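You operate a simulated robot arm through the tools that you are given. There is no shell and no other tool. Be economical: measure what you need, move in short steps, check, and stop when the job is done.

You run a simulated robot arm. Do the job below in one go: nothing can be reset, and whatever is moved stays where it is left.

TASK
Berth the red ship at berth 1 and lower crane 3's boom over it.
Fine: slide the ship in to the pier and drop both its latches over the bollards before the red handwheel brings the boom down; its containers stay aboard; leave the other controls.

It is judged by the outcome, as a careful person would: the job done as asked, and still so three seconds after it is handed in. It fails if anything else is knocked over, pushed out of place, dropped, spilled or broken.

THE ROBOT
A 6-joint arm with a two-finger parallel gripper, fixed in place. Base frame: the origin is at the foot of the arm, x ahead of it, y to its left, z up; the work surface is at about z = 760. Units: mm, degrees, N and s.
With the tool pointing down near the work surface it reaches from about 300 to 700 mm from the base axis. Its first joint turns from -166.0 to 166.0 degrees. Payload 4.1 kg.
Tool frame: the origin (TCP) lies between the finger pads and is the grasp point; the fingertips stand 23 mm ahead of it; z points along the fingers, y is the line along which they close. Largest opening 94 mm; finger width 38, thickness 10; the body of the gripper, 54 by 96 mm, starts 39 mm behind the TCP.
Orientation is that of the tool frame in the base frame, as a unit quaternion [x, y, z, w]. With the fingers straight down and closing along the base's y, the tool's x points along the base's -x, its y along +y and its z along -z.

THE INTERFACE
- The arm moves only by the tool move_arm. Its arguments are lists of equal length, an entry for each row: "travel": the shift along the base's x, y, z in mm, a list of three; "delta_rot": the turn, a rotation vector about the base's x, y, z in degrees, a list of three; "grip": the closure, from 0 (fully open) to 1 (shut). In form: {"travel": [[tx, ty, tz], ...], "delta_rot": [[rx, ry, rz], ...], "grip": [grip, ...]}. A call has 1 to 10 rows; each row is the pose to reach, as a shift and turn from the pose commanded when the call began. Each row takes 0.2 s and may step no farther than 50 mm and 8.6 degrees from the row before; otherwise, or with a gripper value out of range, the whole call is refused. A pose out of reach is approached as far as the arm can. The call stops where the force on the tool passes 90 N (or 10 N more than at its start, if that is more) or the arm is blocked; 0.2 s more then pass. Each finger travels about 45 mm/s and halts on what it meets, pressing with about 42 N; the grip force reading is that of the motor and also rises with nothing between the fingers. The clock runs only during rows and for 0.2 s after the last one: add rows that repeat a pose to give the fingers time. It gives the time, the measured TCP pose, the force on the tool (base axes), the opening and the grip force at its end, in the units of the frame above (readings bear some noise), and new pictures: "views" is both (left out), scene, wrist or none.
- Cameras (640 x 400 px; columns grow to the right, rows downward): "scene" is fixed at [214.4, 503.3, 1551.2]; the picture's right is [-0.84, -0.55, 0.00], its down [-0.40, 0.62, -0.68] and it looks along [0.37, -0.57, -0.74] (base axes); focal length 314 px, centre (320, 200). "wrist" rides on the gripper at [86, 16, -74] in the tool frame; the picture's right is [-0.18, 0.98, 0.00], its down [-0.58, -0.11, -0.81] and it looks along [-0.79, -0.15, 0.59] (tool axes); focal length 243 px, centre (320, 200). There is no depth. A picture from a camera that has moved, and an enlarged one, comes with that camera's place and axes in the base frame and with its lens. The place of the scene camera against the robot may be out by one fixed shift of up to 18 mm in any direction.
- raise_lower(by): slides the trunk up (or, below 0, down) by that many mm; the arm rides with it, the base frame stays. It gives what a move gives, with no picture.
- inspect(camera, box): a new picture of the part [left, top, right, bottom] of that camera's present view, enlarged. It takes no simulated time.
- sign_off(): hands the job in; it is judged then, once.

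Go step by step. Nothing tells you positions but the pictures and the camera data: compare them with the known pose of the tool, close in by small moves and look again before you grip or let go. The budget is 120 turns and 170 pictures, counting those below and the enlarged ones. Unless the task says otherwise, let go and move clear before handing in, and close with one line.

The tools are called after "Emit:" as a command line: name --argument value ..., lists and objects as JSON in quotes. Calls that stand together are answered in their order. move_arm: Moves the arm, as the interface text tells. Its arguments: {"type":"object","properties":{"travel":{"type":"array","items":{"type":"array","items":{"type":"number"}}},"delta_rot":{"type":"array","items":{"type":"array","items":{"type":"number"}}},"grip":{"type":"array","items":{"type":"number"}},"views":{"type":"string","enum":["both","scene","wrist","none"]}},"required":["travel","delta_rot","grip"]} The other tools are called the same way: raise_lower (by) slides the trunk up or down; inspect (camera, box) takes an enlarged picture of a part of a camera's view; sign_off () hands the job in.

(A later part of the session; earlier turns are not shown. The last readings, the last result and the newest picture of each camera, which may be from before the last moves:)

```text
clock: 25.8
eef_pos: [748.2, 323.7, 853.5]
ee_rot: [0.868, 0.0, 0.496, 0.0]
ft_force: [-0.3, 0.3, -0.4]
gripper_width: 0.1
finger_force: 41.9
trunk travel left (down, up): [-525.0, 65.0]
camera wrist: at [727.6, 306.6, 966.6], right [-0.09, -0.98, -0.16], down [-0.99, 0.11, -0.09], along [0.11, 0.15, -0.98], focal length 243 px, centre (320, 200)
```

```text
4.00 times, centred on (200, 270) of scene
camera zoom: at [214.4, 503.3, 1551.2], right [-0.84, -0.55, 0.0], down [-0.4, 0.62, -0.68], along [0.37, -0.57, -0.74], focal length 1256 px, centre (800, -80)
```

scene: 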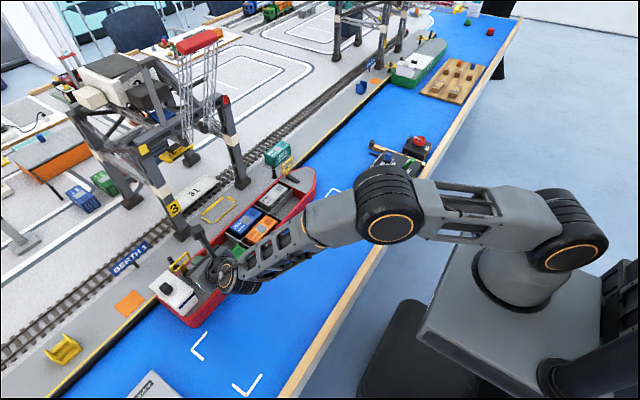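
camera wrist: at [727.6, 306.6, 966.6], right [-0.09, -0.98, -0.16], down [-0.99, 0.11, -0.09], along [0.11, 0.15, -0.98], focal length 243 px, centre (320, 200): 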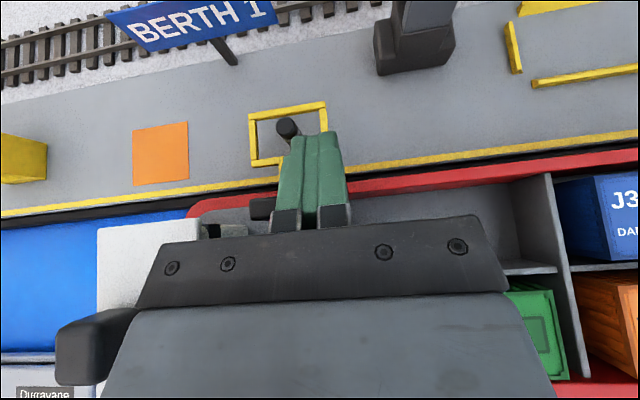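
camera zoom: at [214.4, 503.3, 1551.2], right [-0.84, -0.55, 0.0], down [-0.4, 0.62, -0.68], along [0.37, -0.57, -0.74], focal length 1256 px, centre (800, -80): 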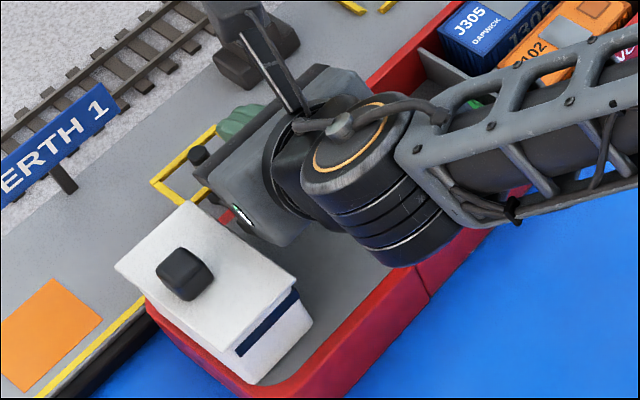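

The ring appears to have dropped around the bollard. I'll back straight out and check.

Emit:
move_arm --travel '[[-15, -4, 2], [-35, -6, 8], [-60, -8, 20], [-90, -8, 45], [-120, -8, 75]]' --delta_rot '[[0, 0, 0], [0, 0, 0], [0, 0, 0], [0, 0, 0], [0, 0, 0]]' --grip '[1, 1, 1, 1, 1]' --views "wrist"

Emit:
inspect --camera "wrist" --box '[180, 0, 440, 160]'

Emit:
inspect --camera "scene" --box '[120, 220, 280, 320]'

```text
clock: 27.0
eef_pos: [627.8, 313.3, 928.9]
ee_rot: [0.868, 0.0, 0.496, 0.0]
ft_force: [-0.9, 0.2, -0.4]
gripper_width: 0.1
finger_force: 41.8
trunk travel left (down, up): [-525.0, 65.0]
camera wrist: at [607.2, 297.2, 1041.4], right [-0.09, -0.98, -0.16], down [-0.99, 0.11, -0.09], along [0.11, 0.15, -0.98], focal length 243 px, centre (320, 200)
```

wrist: 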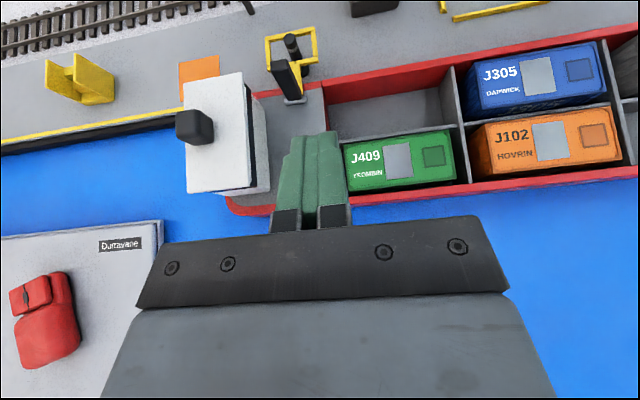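

```text
2.46 times, centred on (310, 80) of wrist
camera zoom: at [607.2, 297.2, 1041.4], right [-0.09, -0.98, -0.16], down [-0.99, 0.11, -0.09], along [0.11, 0.15, -0.98], focal length 597 px, centre (345, 495)
```

zoom: 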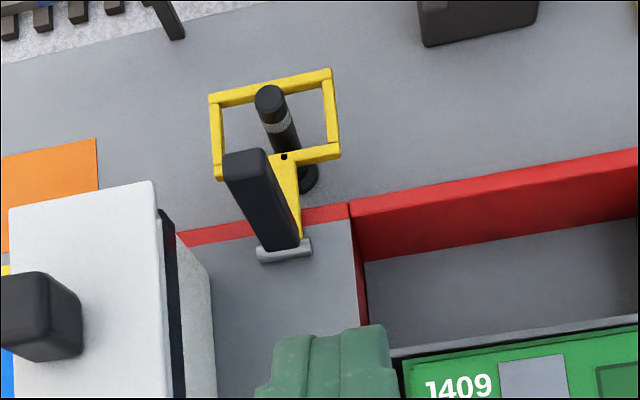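

```text
4.00 times, centred on (200, 270) of scene
camera zoom: at [214.4, 503.3, 1551.2], right [-0.84, -0.55, 0.0], down [-0.4, 0.62, -0.68], along [0.37, -0.57, -0.74], focal length 1256 px, centre (800, -80)
```

zoom: 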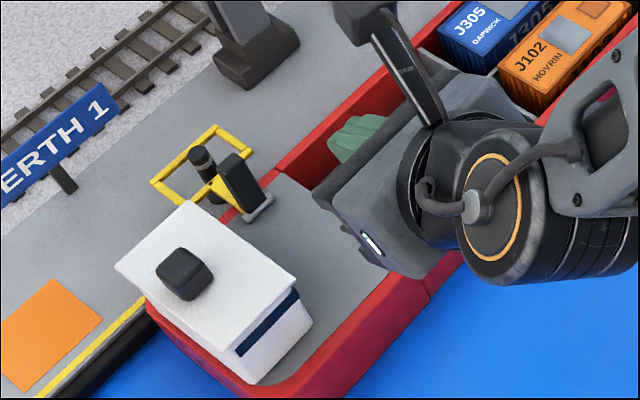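

The near latch is down over its bollard. Now I'll traverse to the far latch.

Emit:
move_arm --travel '[[-8, -42, 0], [-16, -84, 5], [-24, -128, 5], [-30, -172, 5], [-30, -216, 5], [-30, -260, 5], [-30, -304, 5], [-30, -348, 5], [-30, -392, 5], [-30, -420, 5]]' --delta_rot '[[0, 0, 0], [0, 0, 0], [0, 0, 0], [0, 0, 0], [0, 0, 0], [0, 0, 0], [0, 0, 0], [0, 0, 0], [0, 0, 0], [0, 0, 0]]' --grip '[1, 1, 1, 1, 1, 1, 1, 1, 1, 1]' --views "both"

Emit:
inspect --camera "wrist" --box '[180, 0, 440, 160]'

```text
clock: 29.2
eef_pos: [624.0, -2.0, 963.5]
ee_rot: [0.874, -0.025, 0.484, 0.043]
ft_force: [-0.5, 0.5, 0.5]
gripper_width: 0.0
finger_force: 42.0
out of reach, approached as far as the arm can: row 6, 7, 8, 9, 10
trunk travel left (down, up): [-525.0, 65.0]
camera wrist: at [604.7, -10.9, 1076.7], right [-0.18, -0.98, -0.11], down [-0.98, 0.19, -0.07], along [0.09, 0.09, -0.99], focal length 243 px, centre (320, 200)
```

scene: 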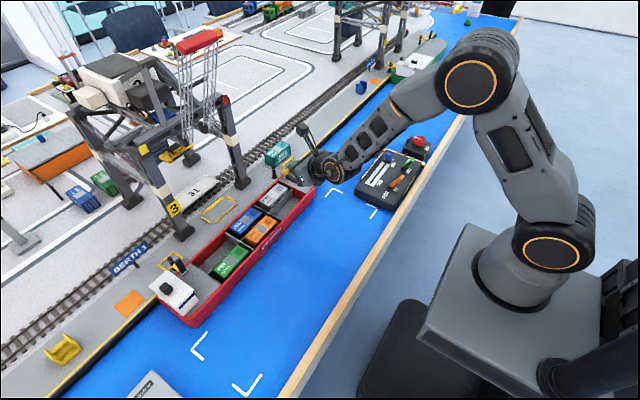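
wrist: 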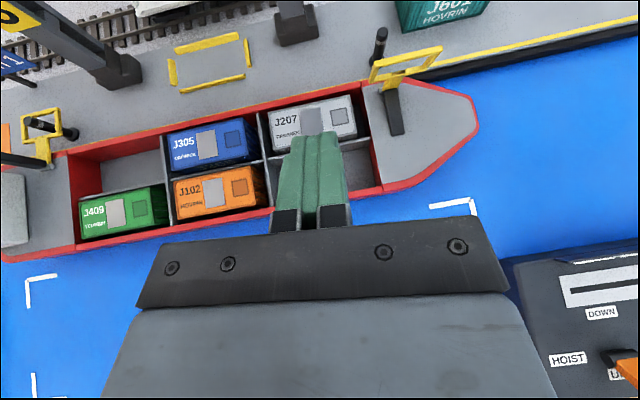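

```text
2.46 times, centred on (310, 80) of wrist
camera zoom: at [604.7, -10.9, 1076.7], right [-0.18, -0.98, -0.11], down [-0.98, 0.19, -0.07], along [0.09, 0.09, -0.99], focal length 597 px, centre (345, 495)
```

zoom: 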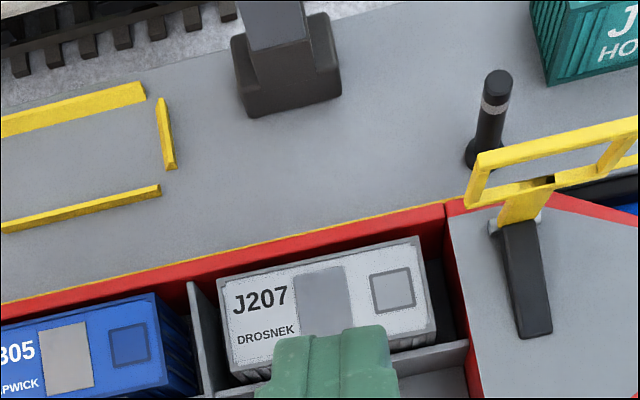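

The wrist hit a joint limit at this heading, so I'll yaw the tool about 32° clockwise while repositioning over the bow.

Emit:
move_arm --travel '[[0, 40, 25], [0, 80, 30], [0, 100, 30], [0, 100, 30], [0, 100, 30]]' --delta_rot '[[0, 0, -8], [0, 0, -16], [0, 0, -24], [0, 0, -32], [0, 0, -32]]' --grip '[1, 1, 1, 1, 1]' --views "wrist"

```text
clock: 30.4
eef_pos: [625.6, 102.6, 992.2]
ee_rot: [0.832, -0.265, 0.455, 0.176]
ft_force: [0.1, 0.2, 0.5]
gripper_width: 0.0
finger_force: 41.7
trunk travel left (down, up): [-525.0, 65.0]
camera wrist: at [604.7, 103.3, 1105.4], right [-0.67, -0.73, -0.11], down [-0.73, 0.68, -0.07], along [0.13, 0.03, -0.99], focal length 243 px, centre (320, 200)
```

wrist: 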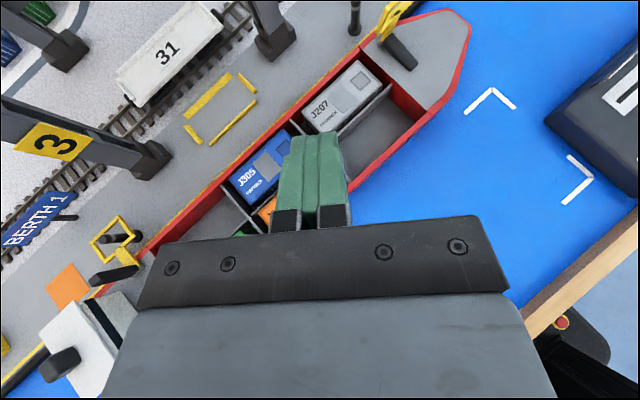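

Emit:
move_arm --travel '[[0, -40, -10], [0, -80, -20], [0, -110, -25]]' --delta_rot '[[0, 0, 0], [0, 0, 0], [0, 0, 0]]' --grip '[1, 1, 1]' --views "wrist"

Emit:
inspect --camera "wrist" --box '[220, 0, 420, 160]'

```text
clock: 31.2
eef_pos: [623.9, -10.2, 965.5]
ee_rot: [0.833, -0.265, 0.454, 0.175]
ft_force: [0.5, 0.2, -0.2]
gripper_width: 0.0
finger_force: 41.7
trunk travel left (down, up): [-525.0, 65.0]
camera wrist: at [603.9, -8.7, 1079.0], right [-0.67, -0.73, -0.11], down [-0.73, 0.68, -0.07], along [0.13, 0.03, -0.99], focal length 243 px, centre (320, 200)
```

wrist: 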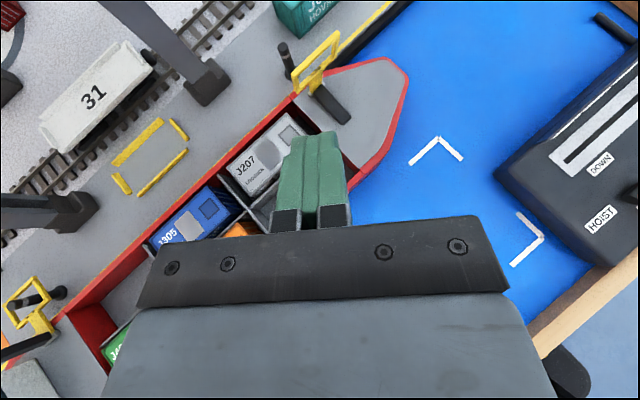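

```text
2.50 times, centred on (320, 80) of wrist
camera zoom: at [603.9, -8.7, 1079.0], right [-0.67, -0.73, -0.11], down [-0.73, 0.68, -0.07], along [0.13, 0.03, -0.99], focal length 606 px, centre (320, 500)
```

zoom: 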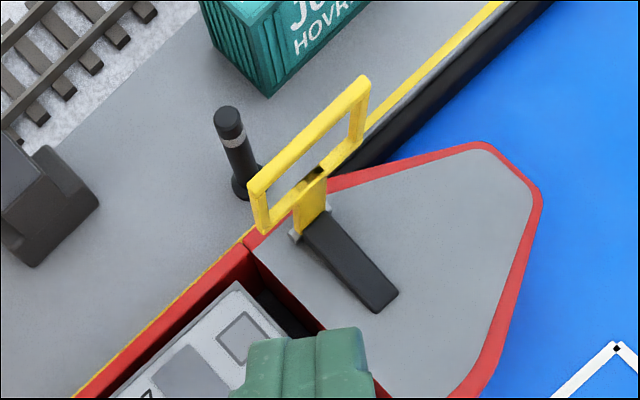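

The far latch is the same: hinge (735, -84), ring y -112 to -59, bollard (790, -87). I'll descend behind the ring's left half.

Emit:
move_arm --travel '[[15, -15, -30], [30, -30, -60], [45, -42, -85], [56, -46, -105]]' --delta_rot '[[0, 0, 0], [0, 0, 0], [0, 0, 0], [0, 0, 0]]' --grip '[1, 1, 1, 1]' --views "wrist"

Emit:
inspect --camera "wrist" --box '[220, 40, 420, 200]'

```text
clock: 32.2
eef_pos: [682.4, -55.3, 861.3]
ee_rot: [0.833, -0.265, 0.454, 0.175]
ft_force: [0.2, 0.2, 1.0]
gripper_width: 0.0
finger_force: 41.7
trunk travel left (down, up): [-525.0, 65.0]
camera wrist: at [661.6, -53.3, 974.9], right [-0.67, -0.73, -0.11], down [-0.73, 0.68, -0.07], along [0.13, 0.03, -0.99], focal length 243 px, centre (320, 200)
```

wrist: 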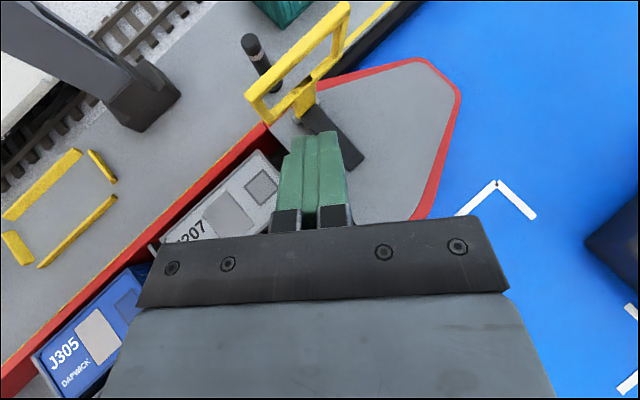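

```text
2.50 times, centred on (320, 120) of wrist
camera zoom: at [661.6, -53.3, 974.9], right [-0.67, -0.73, -0.11], down [-0.73, 0.68, -0.07], along [0.13, 0.03, -0.99], focal length 606 px, centre (320, 400)
```

zoom: 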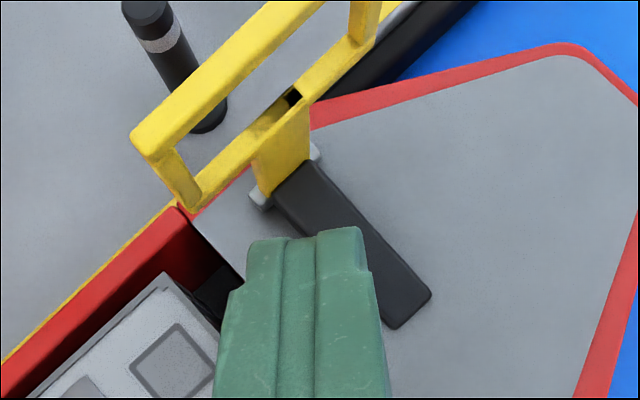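

Positioned. I'll push outboard in +x.

Emit:
move_arm --travel '[[6, 0, 0], [12, 0, 0], [18, 0, 0], [24, 0, 0], [30, 0, 0], [36, 0, 0], [42, 0, -1], [48, 0, -2]]' --delta_rot '[[0, 0, 0], [0, 0, 0], [0, 0, 0], [0, 0, 0], [0, 0, 0], [0, 0, 0], [0, 0, 0], [0, 0, 0]]' --grip '[1, 1, 1, 1, 1, 1, 1, 1]' --views "wrist"

Emit:
inspect --camera "scene" --box '[220, 120, 340, 220]'

```text
clock: 34.0
eef_pos: [730.7, -55.8, 859.7]
ee_rot: [0.833, -0.265, 0.454, 0.175]
ft_force: [0.0, -0.4, 0.7]
gripper_width: 0.0
finger_force: 41.6
trunk travel left (down, up): [-525.0, 65.0]
camera wrist: at [709.9, -53.3, 973.1], right [-0.67, -0.73, -0.11], down [-0.73, 0.68, -0.07], along [0.13, 0.03, -0.99], focal length 243 px, centre (320, 200)
```

wrist: 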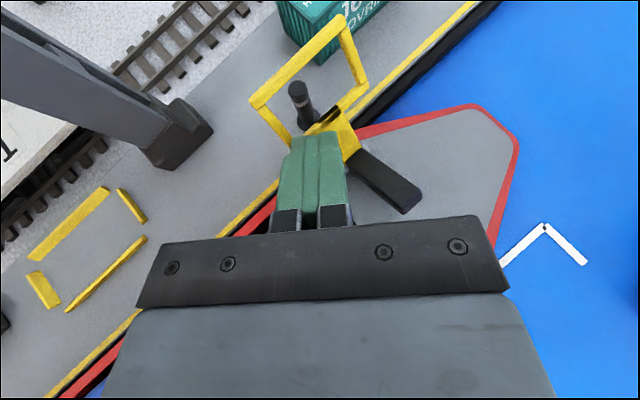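

```text
4.00 times, centred on (280, 170) of scene
camera zoom: at [214.4, 503.3, 1551.2], right [-0.84, -0.55, 0.0], down [-0.4, 0.62, -0.68], along [0.37, -0.57, -0.74], focal length 1256 px, centre (480, 320)
```

zoom: 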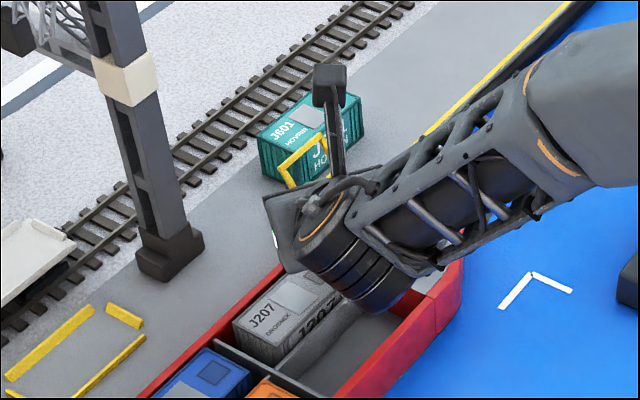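

Emit:
move_arm --travel '[[5, 1, 0], [10, 2, -1], [15, 3, -3], [18, 4, -6], [20, 5, -9]]' --delta_rot '[[0, 0, 0], [0, 0, 0], [0, 0, 0], [0, 0, 0], [0, 0, 0]]' --grip '[1, 1, 1, 1, 1]' --views "wrist"

Emit:
inspect --camera "wrist" --box '[220, 40, 420, 200]'

```text
clock: 35.2
eef_pos: [751.5, -50.7, 851.1]
ee_rot: [0.832, -0.264, 0.455, 0.175]
ft_force: [0.1, 0.5, 0.4]
gripper_width: 0.0
finger_force: 41.5
trunk travel left (down, up): [-525.0, 65.0]
camera wrist: at [729.7, -48.6, 964.5], right [-0.67, -0.73, -0.11], down [-0.73, 0.68, -0.07], along [0.13, 0.03, -0.99], focal length 243 px, centre (320, 200)
```

wrist: 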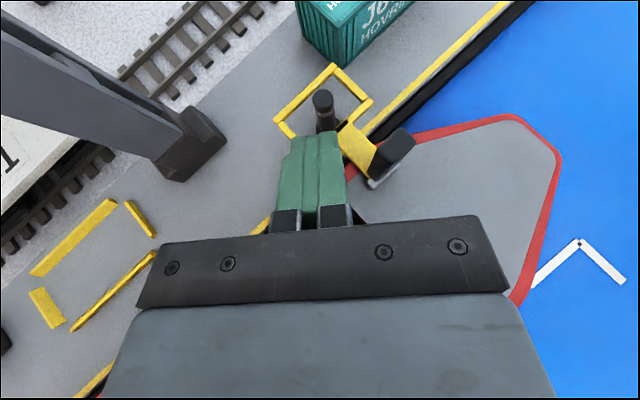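

```text
2.50 times, centred on (320, 120) of wrist
camera zoom: at [729.7, -48.6, 964.5], right [-0.67, -0.73, -0.11], down [-0.73, 0.68, -0.07], along [0.13, 0.03, -0.99], focal length 606 px, centre (320, 400)
```

zoom: 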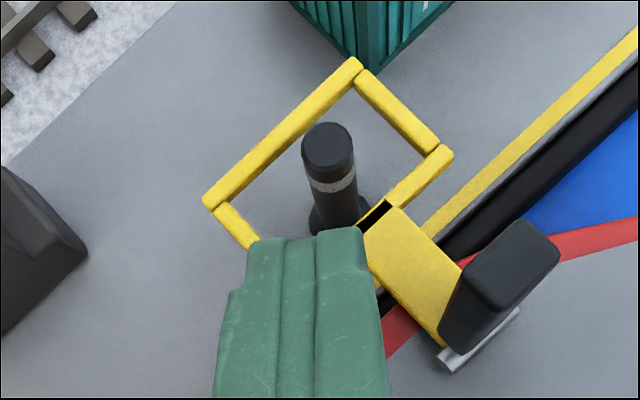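

The far ring is over its bollard. I'll retreat along the tool axis and verify.

Emit:
move_arm --travel '[[-12, 12, 3], [-30, 28, 12], [-52, 45, 30], [-80, 60, 60], [-110, 70, 90]]' --delta_rot '[[0, 0, 0], [0, 0, 0], [0, 0, 0], [0, 0, 0], [0, 0, 0]]' --grip '[1, 1, 1, 1, 1]' --views "both"

Emit:
inspect --camera "wrist" --box '[220, 0, 420, 160]'

```text
clock: 36.4
eef_pos: [640.8, 20.1, 943.6]
ee_rot: [0.833, -0.263, 0.455, 0.173]
ft_force: [-0.1, -0.3, 0.4]
gripper_width: 0.0
finger_force: 41.9
trunk travel left (down, up): [-525.0, 65.0]
camera wrist: at [620.2, 21.5, 1056.3], right [-0.67, -0.73, -0.11], down [-0.73, 0.68, -0.07], along [0.13, 0.03, -0.99], focal length 243 px, centre (320, 200)
```

scene: 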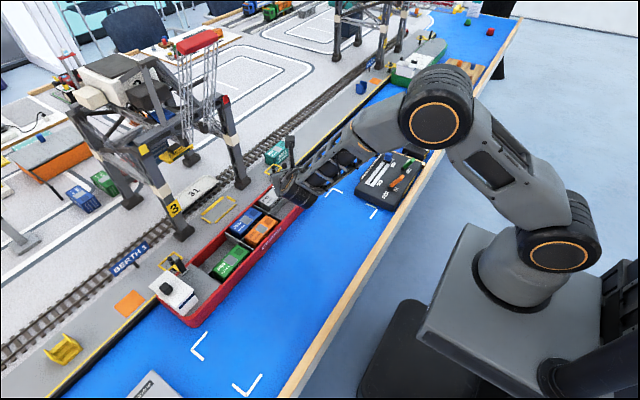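
wrist: 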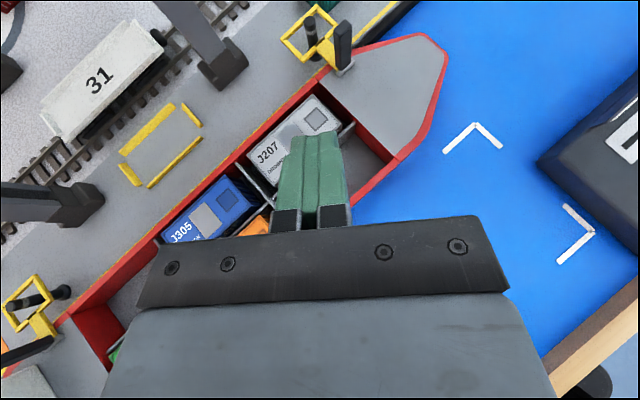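

```text
2.50 times, centred on (320, 80) of wrist
camera zoom: at [620.2, 21.5, 1056.3], right [-0.67, -0.73, -0.11], down [-0.73, 0.68, -0.07], along [0.13, 0.03, -0.99], focal length 606 px, centre (320, 500)
```

zoom: 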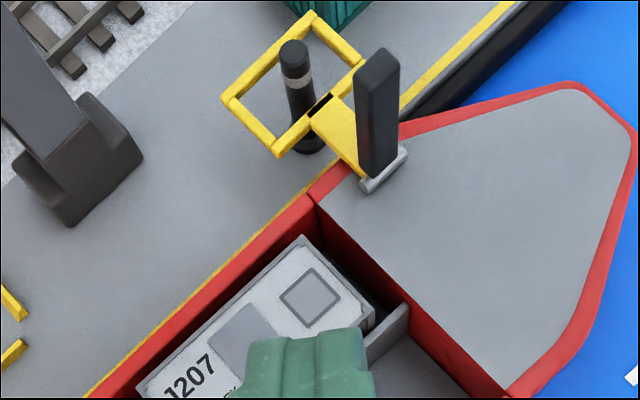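

Both latches are secure, and the ship and containers are in place. Next is the handwheel, so I'll rise, bring the tool back to vertical and move towards it.

Emit:
move_arm --travel '[[-20, -10, 25], [-45, -25, 50], [-75, -45, 70], [-105, -65, 85], [-135, -85, 95], [-165, -105, 100], [-190, -125, 100], [-205, -160, 100], [-215, -200, 100], [-225, -240, 100]]' --delta_rot '[[5.22, 6.49, 0], [10.44, 12.97, 0], [15.66, 19.46, 0], [20.9, 25.94, 0], [26.1, 32.4, 0], [31.3, 38.9, 0], [36.55, 45.4, 0], [36.55, 45.4, 0], [36.55, 45.4, 0], [36.55, 45.4, 0]]' --grip '[1, 1, 0.8, 0.6, 0.4, 0.2, 0, 0, 0, 0]' --views "both"

```text
clock: 38.6
eef_pos: [425.8, -203.5, 1038.5]
ee_rot: [0.951, -0.309, -0.002, 0.005]
ft_force: [0.0, 1.4, 0.2]
gripper_width: 93.9
finger_force: 0.0
out of reach, approached as far as the arm can: row 10
trunk travel left (down, up): [-525.0, 65.0]
camera wrist: at [485.8, -267.2, 1114.0], right [-0.73, -0.69, 0.01], down [-0.4, 0.44, 0.81], along [-0.56, 0.58, -0.59], focal length 243 px, centre (320, 200)
```

scene: 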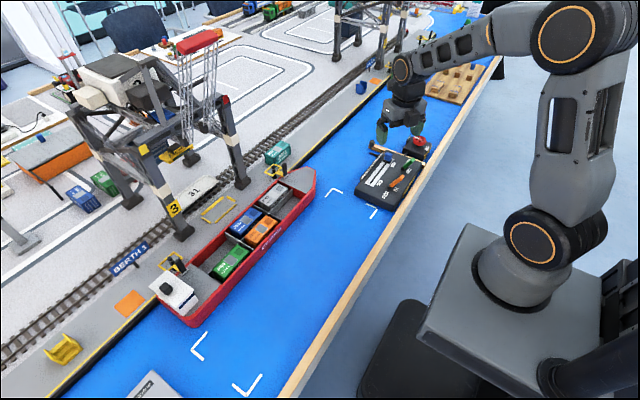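
wrist: 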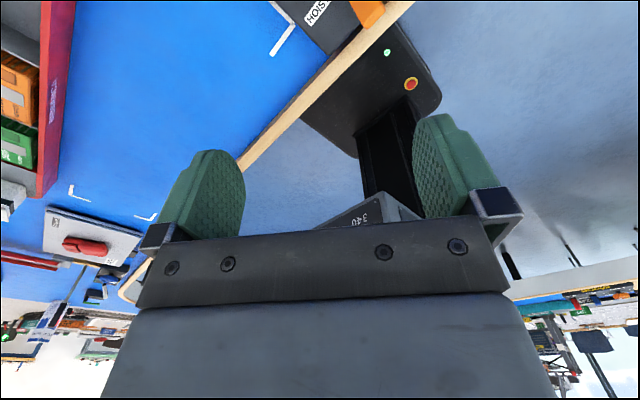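

The wrist is at its limit again, so I'll unwind the yaw while moving over towards the wheel.

Emit:
move_arm --travel '[[0, 0, 0], [0, 0, 0], [0, -10, 0], [-5, -40, 0], [-10, -70, 0], [-15, -100, 0], [-20, -130, 0], [-25, -150, 0], [-30, -170, 0], [-35, -190, 0]]' --delta_rot '[[0, 0, -8.5], [0, 0, -17], [0, 0, -25.5], [0, 0, -34], [0, 0, -42.5], [0, 0, -51], [0, 0, -59.5], [0, 0, -68], [0, 0, -76.5], [0, 0, -85]]' --grip '[0, 0, 0, 0, 0, 0, 0, 0, 0, 0]' --views "none"

Emit:
move_arm --travel '[[0, -10, 0], [0, -20, 0], [0, -30, 0], [0, -40, 0], [0, -50, 0], [0, -60, 0], [0, -60, 0]]' --delta_rot '[[0, 0, -8.5], [0, 0, -17], [0, 0, -25.5], [0, 0, -34], [0, 0, -42.5], [0, 0, -51], [0, 0, -59]]' --grip '[0, 0, 0, 0, 0, 0, 0]' --views "both"

```text
clock: 40.8
eef_pos: [388.3, -395.1, 1039.7]
ee_rot: [-0.496, 0.868, -0.001, 0.001]
ft_force: [-0.3, -0.7, -1.2]
gripper_width: 94.1
finger_force: 0.1
trunk travel left (down, up): [-525.0, 65.0]
```

```text
clock: 42.4
eef_pos: [388.8, -454.9, 1041.4]
ee_rot: [-0.005, 1.0, -0.001, 0.0]
ft_force: [-0.6, -1.0, 0.3]
gripper_width: 93.9
finger_force: 0.1
trunk travel left (down, up): [-525.0, 65.0]
camera wrist: at [302.1, -438.8, 1115.3], right [0.18, 0.98, 0.0], down [0.58, -0.1, 0.81], along [0.79, -0.14, -0.59], focal length 243 px, centre (320, 200)
```

scene: 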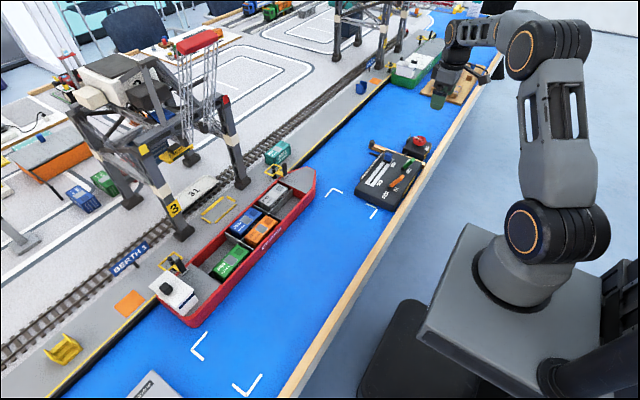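
wrist: 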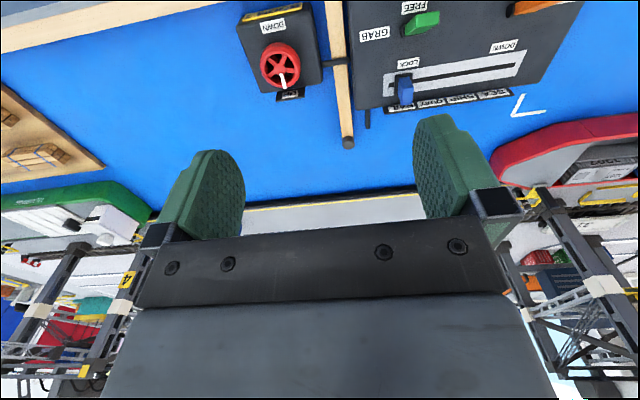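

Emit:
inspect --camera "wrist" --box '[220, 0, 360, 110]'

Emit:
inspect --camera "scene" --box '[370, 120, 450, 180]'

```text
3.64 times, centred on (290, 55) of wrist
camera zoom: at [302.1, -438.8, 1115.3], right [0.18, 0.98, 0.0], down [0.58, -0.1, 0.81], along [0.79, -0.14, -0.59], focal length 882 px, centre (429, 727)
```

zoom: 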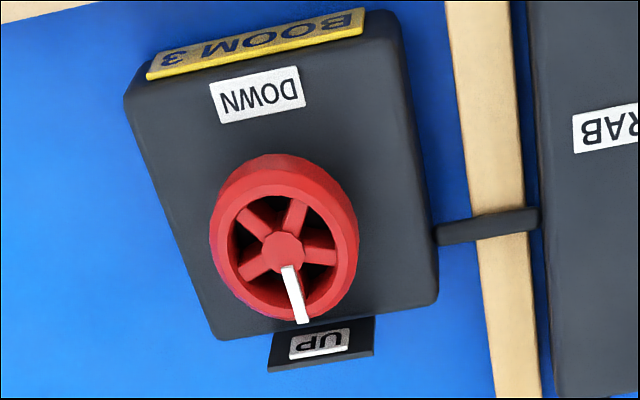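

```text
6.67 times, centred on (410, 150) of scene
camera zoom: at [214.4, 503.3, 1551.2], right [-0.84, -0.55, 0.0], down [-0.4, 0.62, -0.68], along [0.37, -0.57, -0.74], focal length 2094 px, centre (-280, 533)
```

zoom: 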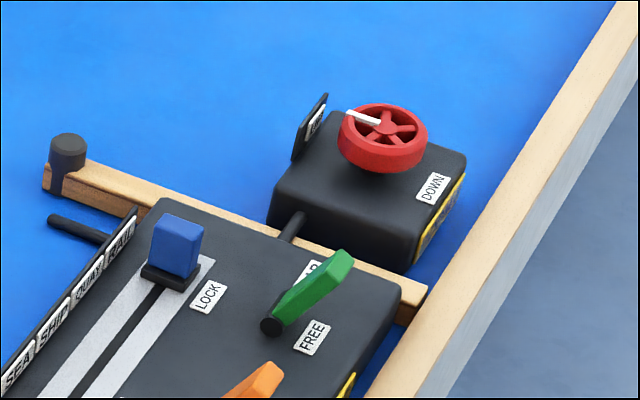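

The pointer is at UP (towards +x) and DOWN is the opposite way, half a turn. The wheel is near (428, -508, about 820), with an UP plate close to it on the +x side. I'll take a closer look.

Emit:
move_arm --travel '[[13, -15, -30], [26, -35, -60], [39, -53, -90]]' --delta_rot '[[0, 0, 0], [0, 0, 0], [0, 0, 0]]' --grip '[0, 0, 0]' --views "wrist"

Emit:
inspect --camera "wrist" --box '[220, 60, 420, 200]'

Emit:
inspect --camera "scene" --box '[370, 100, 470, 180]'

```text
clock: 43.2
eef_pos: [427.1, -507.9, 950.9]
ee_rot: [-0.005, 1.0, -0.001, 0.0]
ft_force: [-0.5, -0.2, -0.6]
gripper_width: 94.1
finger_force: 0.1
trunk travel left (down, up): [-525.0, 65.0]
camera wrist: at [340.2, -492.0, 1025.5], right [0.17, 0.98, 0.0], down [0.58, -0.1, 0.81], along [0.79, -0.14, -0.59], focal length 243 px, centre (320, 200)
```

wrist: 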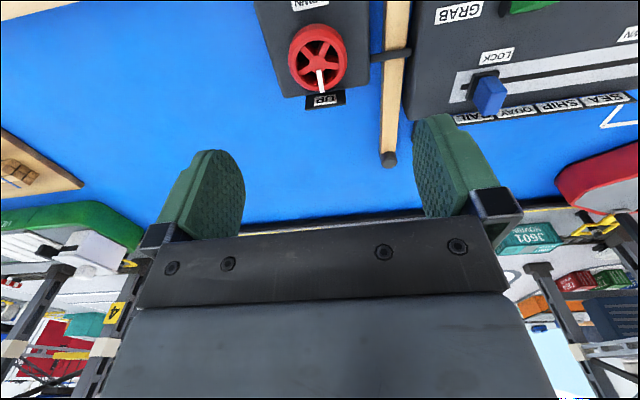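

```text
2.86 times, centred on (320, 130) of wrist
camera zoom: at [340.2, -492.0, 1025.5], right [0.17, 0.98, 0.0], down [0.58, -0.1, 0.81], along [0.79, -0.14, -0.59], focal length 693 px, centre (320, 400)
```

zoom: 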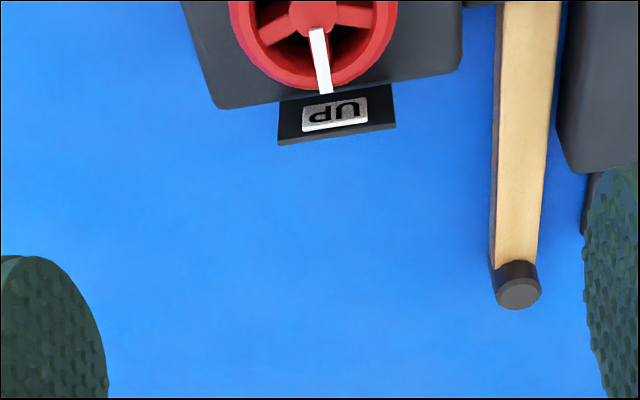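

```text
5.00 times, centred on (420, 140) of scene
camera zoom: at [214.4, 503.3, 1551.2], right [-0.84, -0.55, 0.0], down [-0.4, 0.62, -0.68], along [0.37, -0.57, -0.74], focal length 1570 px, centre (-180, 500)
```

zoom: 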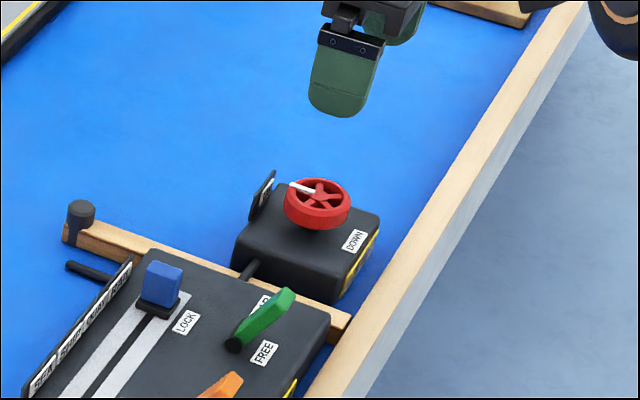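

The wheel centre is at (433, -511), top z about 816, diameter about 49, with the UP plate about 41 mm away in +x. I'll grip the rim with limited yaw swings to stay clear of that plate, starting clockwise.

Emit:
move_arm --travel '[[2, -1, -20], [4, -2, -40], [6, -3, -60], [6, -3, -80], [6, -3, -90]]' --delta_rot '[[0, 0, 8], [0, 0, 16], [0, 0, 24], [0, 0, 30], [0, 0, 30]]' --grip '[0.33, 0.33, 0.33, 0.33, 0.33]' --views "both"

Emit:
inspect --camera "scene" --box '[370, 100, 470, 180]'

Emit:
inspect --camera "wrist" --box '[160, 60, 480, 260]'

```text
clock: 44.4
eef_pos: [434.5, -510.5, 862.2]
ee_rot: [-0.265, 0.964, -0.002, 0.001]
ft_force: [0.2, 0.0, 0.4]
gripper_width: 62.8
finger_force: 0.1
trunk travel left (down, up): [-525.0, 65.0]
camera wrist: at [350.8, -540.3, 936.1], right [-0.34, 0.94, 0.0], down [0.55, 0.21, 0.81], along [0.76, 0.28, -0.59], focal length 243 px, centre (320, 200)
```

scene: 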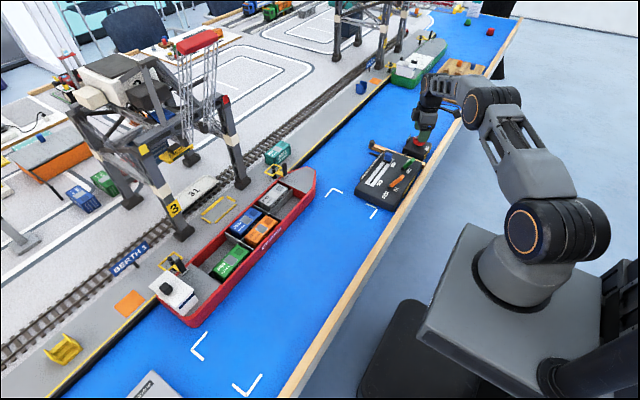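
wrist: 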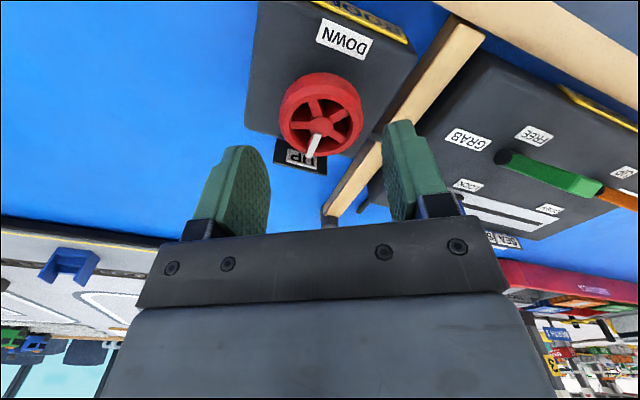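

```text
5.00 times, centred on (420, 140) of scene
camera zoom: at [214.4, 503.3, 1551.2], right [-0.84, -0.55, 0.0], down [-0.4, 0.62, -0.68], along [0.37, -0.57, -0.74], focal length 1570 px, centre (-180, 500)
```

zoom: 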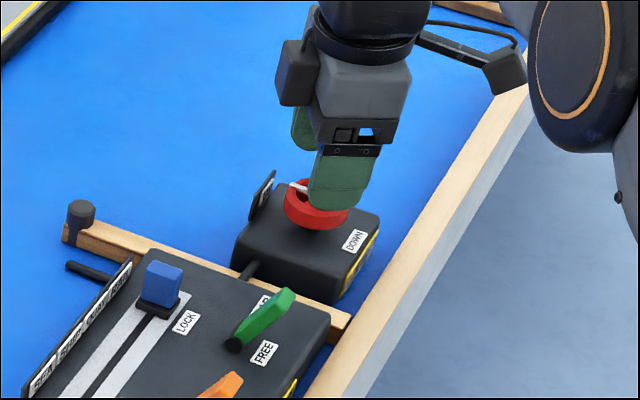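

```text
2.00 times, centred on (320, 160) of wrist
camera zoom: at [350.8, -540.3, 936.1], right [-0.34, 0.94, 0.0], down [0.55, 0.21, 0.81], along [0.76, 0.28, -0.59], focal length 485 px, centre (320, 280)
```

zoom: 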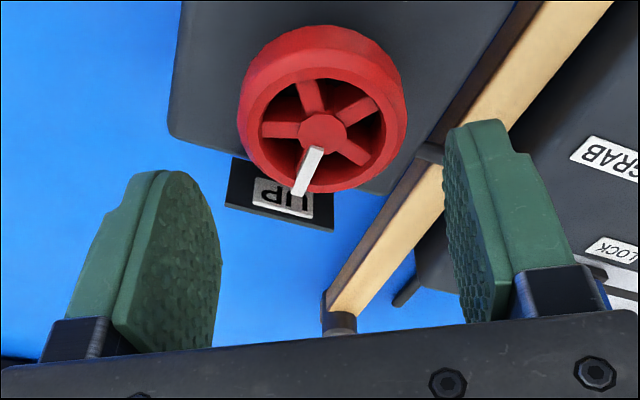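

The centre is confirmed at (434.5, -509.5). I'll set the yaw to +20°, lower around the rim and grip.

Emit:
move_arm --travel '[[0, 1, 0], [0, 1, 0], [0, 1, -15], [0, 1, -28], [0, 1, -36], [0, 1, -36], [0, 1, -36], [0, 1, -36]]' --delta_rot '[[0, 0, -5], [0, 0, -10], [0, 0, -10], [0, 0, -10], [0, 0, -10], [0, 0, -10], [0, 0, -10], [0, 0, -10]]' --grip '[0.33, 0.33, 0.33, 0.33, 0.33, 0.5, 0.55, 0.6]' --views "both"

Emit:
inspect --camera "wrist" --box '[160, 60, 480, 260]'

Emit:
inspect --camera "scene" --box '[370, 100, 470, 180]'

```text
clock: 46.2
eef_pos: [434.7, -509.5, 823.2]
ee_rot: [-0.18, 0.984, -0.001, 0.0]
ft_force: [-2.6, 4.0, -1.2]
gripper_width: 47.8
finger_force: 44.9
trunk travel left (down, up): [-525.0, 65.0]
camera wrist: at [347.3, -524.7, 898.6], right [-0.17, 0.98, 0.0], down [0.58, 0.1, 0.81], along [0.79, 0.14, -0.59], focal length 243 px, centre (320, 200)
```

scene: 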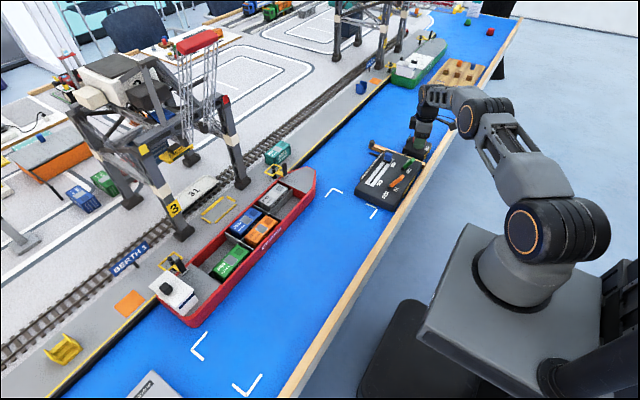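
wrist: 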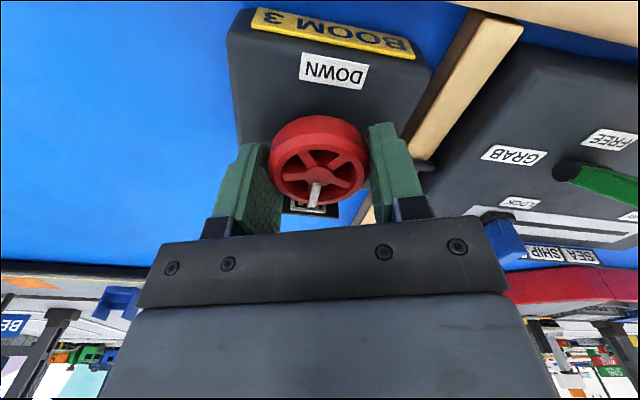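

```text
2.00 times, centred on (320, 160) of wrist
camera zoom: at [347.3, -524.7, 898.6], right [-0.17, 0.98, 0.0], down [0.58, 0.1, 0.81], along [0.79, 0.14, -0.59], focal length 485 px, centre (320, 280)
```

zoom: 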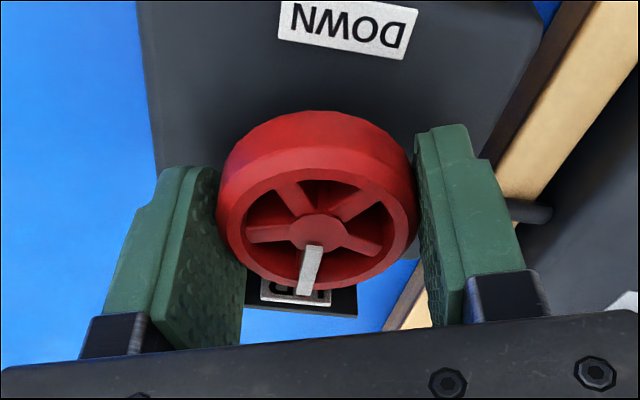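

```text
5.00 times, centred on (420, 140) of scene
camera zoom: at [214.4, 503.3, 1551.2], right [-0.84, -0.55, 0.0], down [-0.4, 0.62, -0.68], along [0.37, -0.57, -0.74], focal length 1570 px, centre (-180, 500)
```

zoom: 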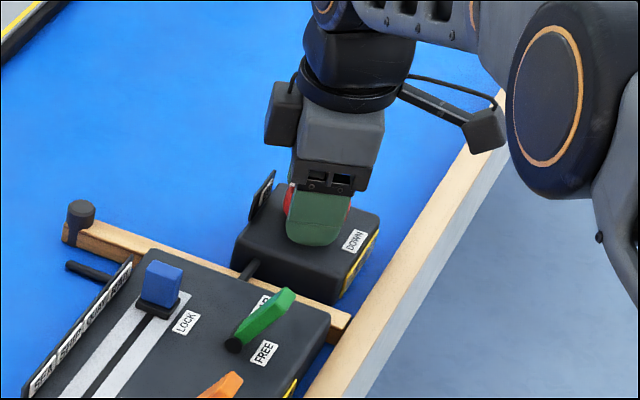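

Gripped at 47.8 mm. I'll turn clockwise 24° as a test.

Emit:
move_arm --travel '[[0, 0, 0], [0, 0, 0], [0, 0, 0], [0, 0, 0]]' --delta_rot '[[0, 0, -6], [0, 0, -12], [0, 0, -18], [0, 0, -24]]' --grip '[0.6, 0.6, 0.6, 0.6]' --views "both"

Emit:
inspect --camera "wrist" --box '[160, 60, 480, 260]'

Emit:
inspect --camera "scene" --box '[60, 0, 300, 200]'

```text
clock: 47.2
eef_pos: [435.0, -510.5, 823.8]
ee_rot: [0.031, 1.0, -0.002, 0.001]
ft_force: [4.8, -7.9, 0.2]
gripper_width: 47.8
finger_force: 45.4
trunk travel left (down, up): [-525.0, 65.0]
camera wrist: at [349.2, -488.8, 898.6], right [0.24, 0.97, 0.0], down [0.57, -0.14, 0.81], along [0.78, -0.2, -0.59], focal length 243 px, centre (320, 200)
```

scene: 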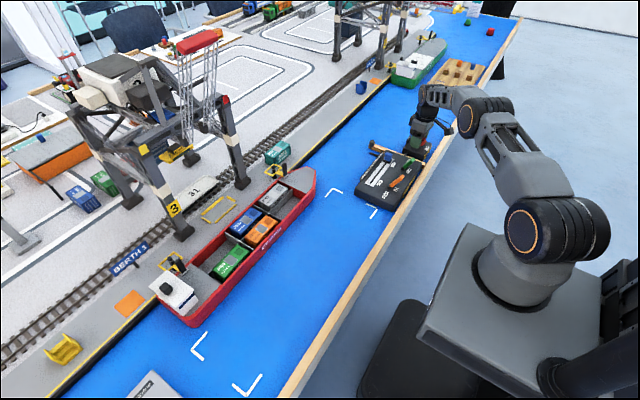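
wrist: 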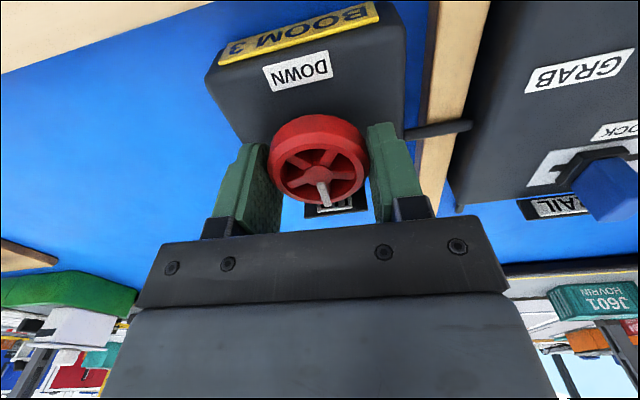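

```text
2.00 times, centred on (320, 160) of wrist
camera zoom: at [349.2, -488.8, 898.6], right [0.24, 0.97, 0.0], down [0.57, -0.14, 0.81], along [0.78, -0.2, -0.59], focal length 485 px, centre (320, 280)
```

zoom: 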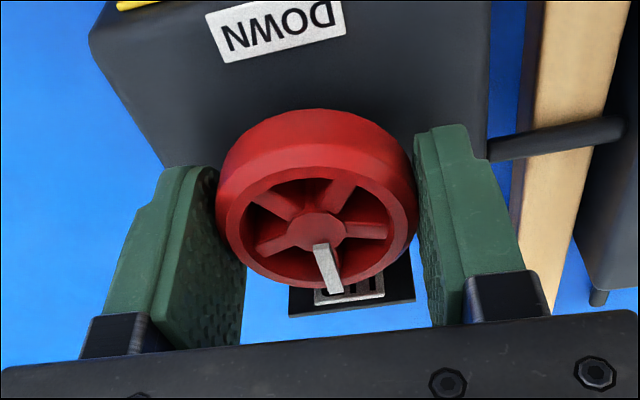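

```text
2.00 times, centred on (180, 100) of scene
camera zoom: at [214.4, 503.3, 1551.2], right [-0.84, -0.55, 0.0], down [-0.4, 0.62, -0.68], along [0.37, -0.57, -0.74], focal length 628 px, centre (600, 400)
```

zoom: 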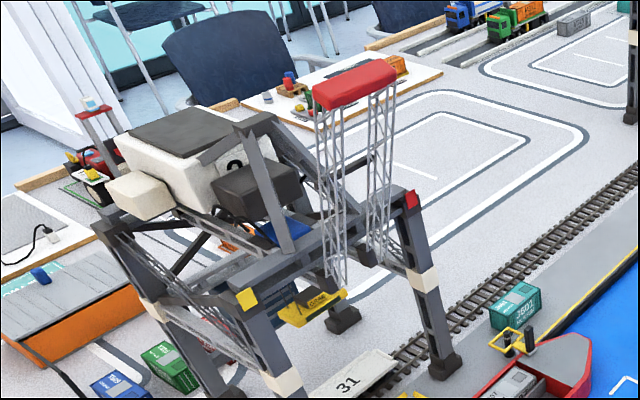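

The pointer stayed at UP, so clockwise is against the stop. I'll turn counter-clockwise.

Emit:
move_arm --travel '[[0, 0, 0], [0, 0, 0], [0, 0, 0], [0, 0, 0], [0, 0, 0], [0, 0, 0]]' --delta_rot '[[0, 0, 6], [0, 0, 12], [0, 0, 18], [0, 0, 24], [0, 0, 30], [0, 0, 36]]' --grip '[0.6, 0.6, 0.6, 0.6, 0.6, 0.6]' --views "wrist"

Emit:
inspect --camera "scene" --box '[60, 0, 300, 200]'

```text
clock: 48.6
eef_pos: [434.5, -508.9, 824.9]
ee_rot: [-0.282, 0.959, 0.0, 0.001]
ft_force: [5.3, -1.3, 2.4]
gripper_width: 47.7
finger_force: 44.2
trunk travel left (down, up): [-525.0, 65.0]
camera wrist: at [352.5, -541.8, 898.7], right [-0.38, 0.93, 0.0], down [0.55, 0.22, 0.81], along [0.75, 0.3, -0.59], focal length 243 px, centre (320, 200)
```

wrist: 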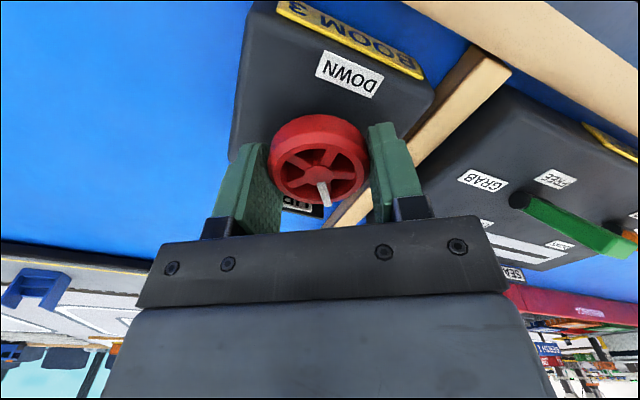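

```text
2.00 times, centred on (180, 100) of scene
camera zoom: at [214.4, 503.3, 1551.2], right [-0.84, -0.55, 0.0], down [-0.4, 0.62, -0.68], along [0.37, -0.57, -0.74], focal length 628 px, centre (600, 400)
```

zoom: 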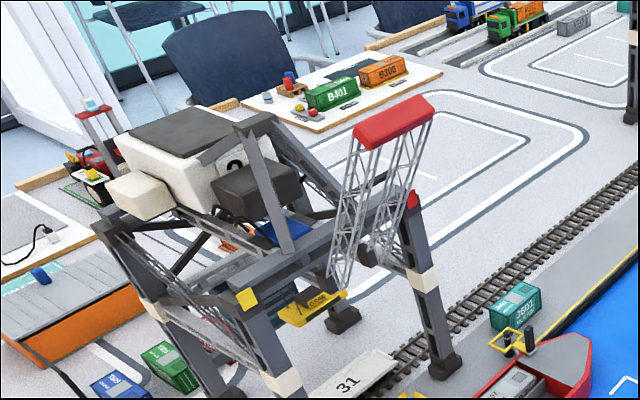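

It works: the boom is coming down. I'll release slightly, swing back and regrip.

Emit:
move_arm --travel '[[0, 0, 0], [0, 0, 0], [0, 0, 0], [0, 0, 0], [0, 0, 0], [0, 0, 0], [0, 0, 0], [0, 0, 0], [0, 0, 0], [0, 0, 0]]' --delta_rot '[[0, 0, 0], [0, 0, -8], [0, 0, -16], [0, 0, -24], [0, 0, -32], [0, 0, -40], [0, 0, -48], [0, 0, -56], [0, 0, -64], [0, 0, -64]]' --grip '[0.4, 0.4, 0.4, 0.4, 0.4, 0.4, 0.4, 0.4, 0.4, 0.6]' --views "wrist"

Emit:
inspect --camera "scene" --box '[60, 0, 300, 200]'

```text
clock: 50.8
eef_pos: [431.9, -510.4, 823.5]
ee_rot: [0.271, 0.962, -0.003, 0.001]
ft_force: [-6.6, -9.1, -0.7]
gripper_width: 48.0
finger_force: 30.8
trunk travel left (down, up): [-525.0, 65.0]
camera wrist: at [366.8, -451.5, 897.9], right [0.67, 0.74, 0.0], down [0.44, -0.39, 0.81], along [0.6, -0.54, -0.59], focal length 243 px, centre (320, 200)
```

wrist: 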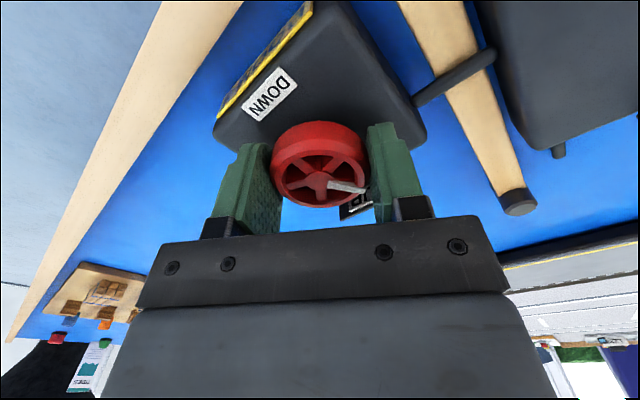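

```text
2.00 times, centred on (180, 100) of scene
camera zoom: at [214.4, 503.3, 1551.2], right [-0.84, -0.55, 0.0], down [-0.4, 0.62, -0.68], along [0.37, -0.57, -0.74], focal length 628 px, centre (600, 400)
```

zoom: 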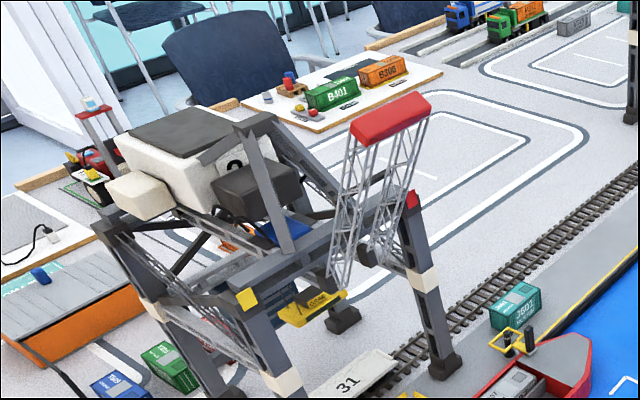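

It held. I'll regrip firmly and turn another 66°.

Emit:
move_arm --travel '[[0, 0, 0], [0, 0, 0], [0, 0, 0], [0, 0, 0], [0, 0, 0], [0, 0, 0], [0, 0, 0], [0, 0, 0], [0, 0, 0]]' --delta_rot '[[0, 0, 0], [0, 0, 8], [0, 0, 16], [0, 0, 24], [0, 0, 32], [0, 0, 40], [0, 0, 48], [0, 0, 56], [0, 0, 64]]' --grip '[0.65, 0.65, 0.65, 0.65, 0.65, 0.65, 0.65, 0.65, 0.65]' --views "wrist"

Emit:
inspect --camera "scene" --box '[60, 0, 300, 200]'

```text
clock: 52.8
eef_pos: [432.7, -510.7, 824.0]
ee_rot: [-0.282, 0.959, 0.0, 0.0]
ft_force: [-23.4, -9.3, -4.1]
gripper_width: 47.9
finger_force: 44.8
trunk travel left (down, up): [-525.0, 65.0]
camera wrist: at [350.4, -543.3, 898.0], right [-0.38, 0.93, 0.0], down [0.55, 0.22, 0.81], along [0.75, 0.3, -0.59], focal length 243 px, centre (320, 200)
```

wrist: 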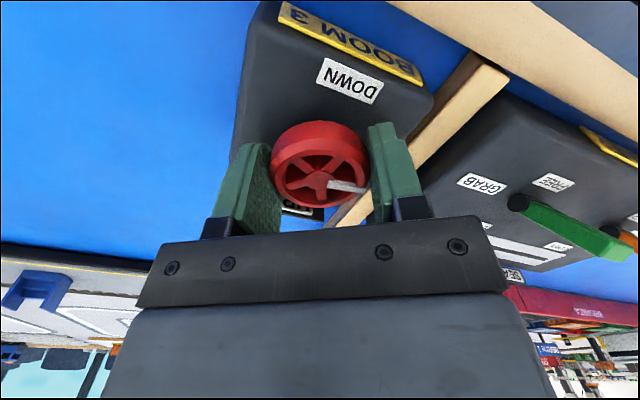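

```text
2.00 times, centred on (180, 100) of scene
camera zoom: at [214.4, 503.3, 1551.2], right [-0.84, -0.55, 0.0], down [-0.4, 0.62, -0.68], along [0.37, -0.57, -0.74], focal length 628 px, centre (600, 400)
```

zoom: 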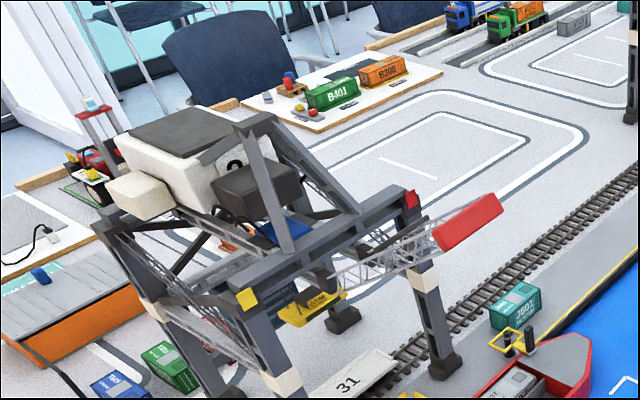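

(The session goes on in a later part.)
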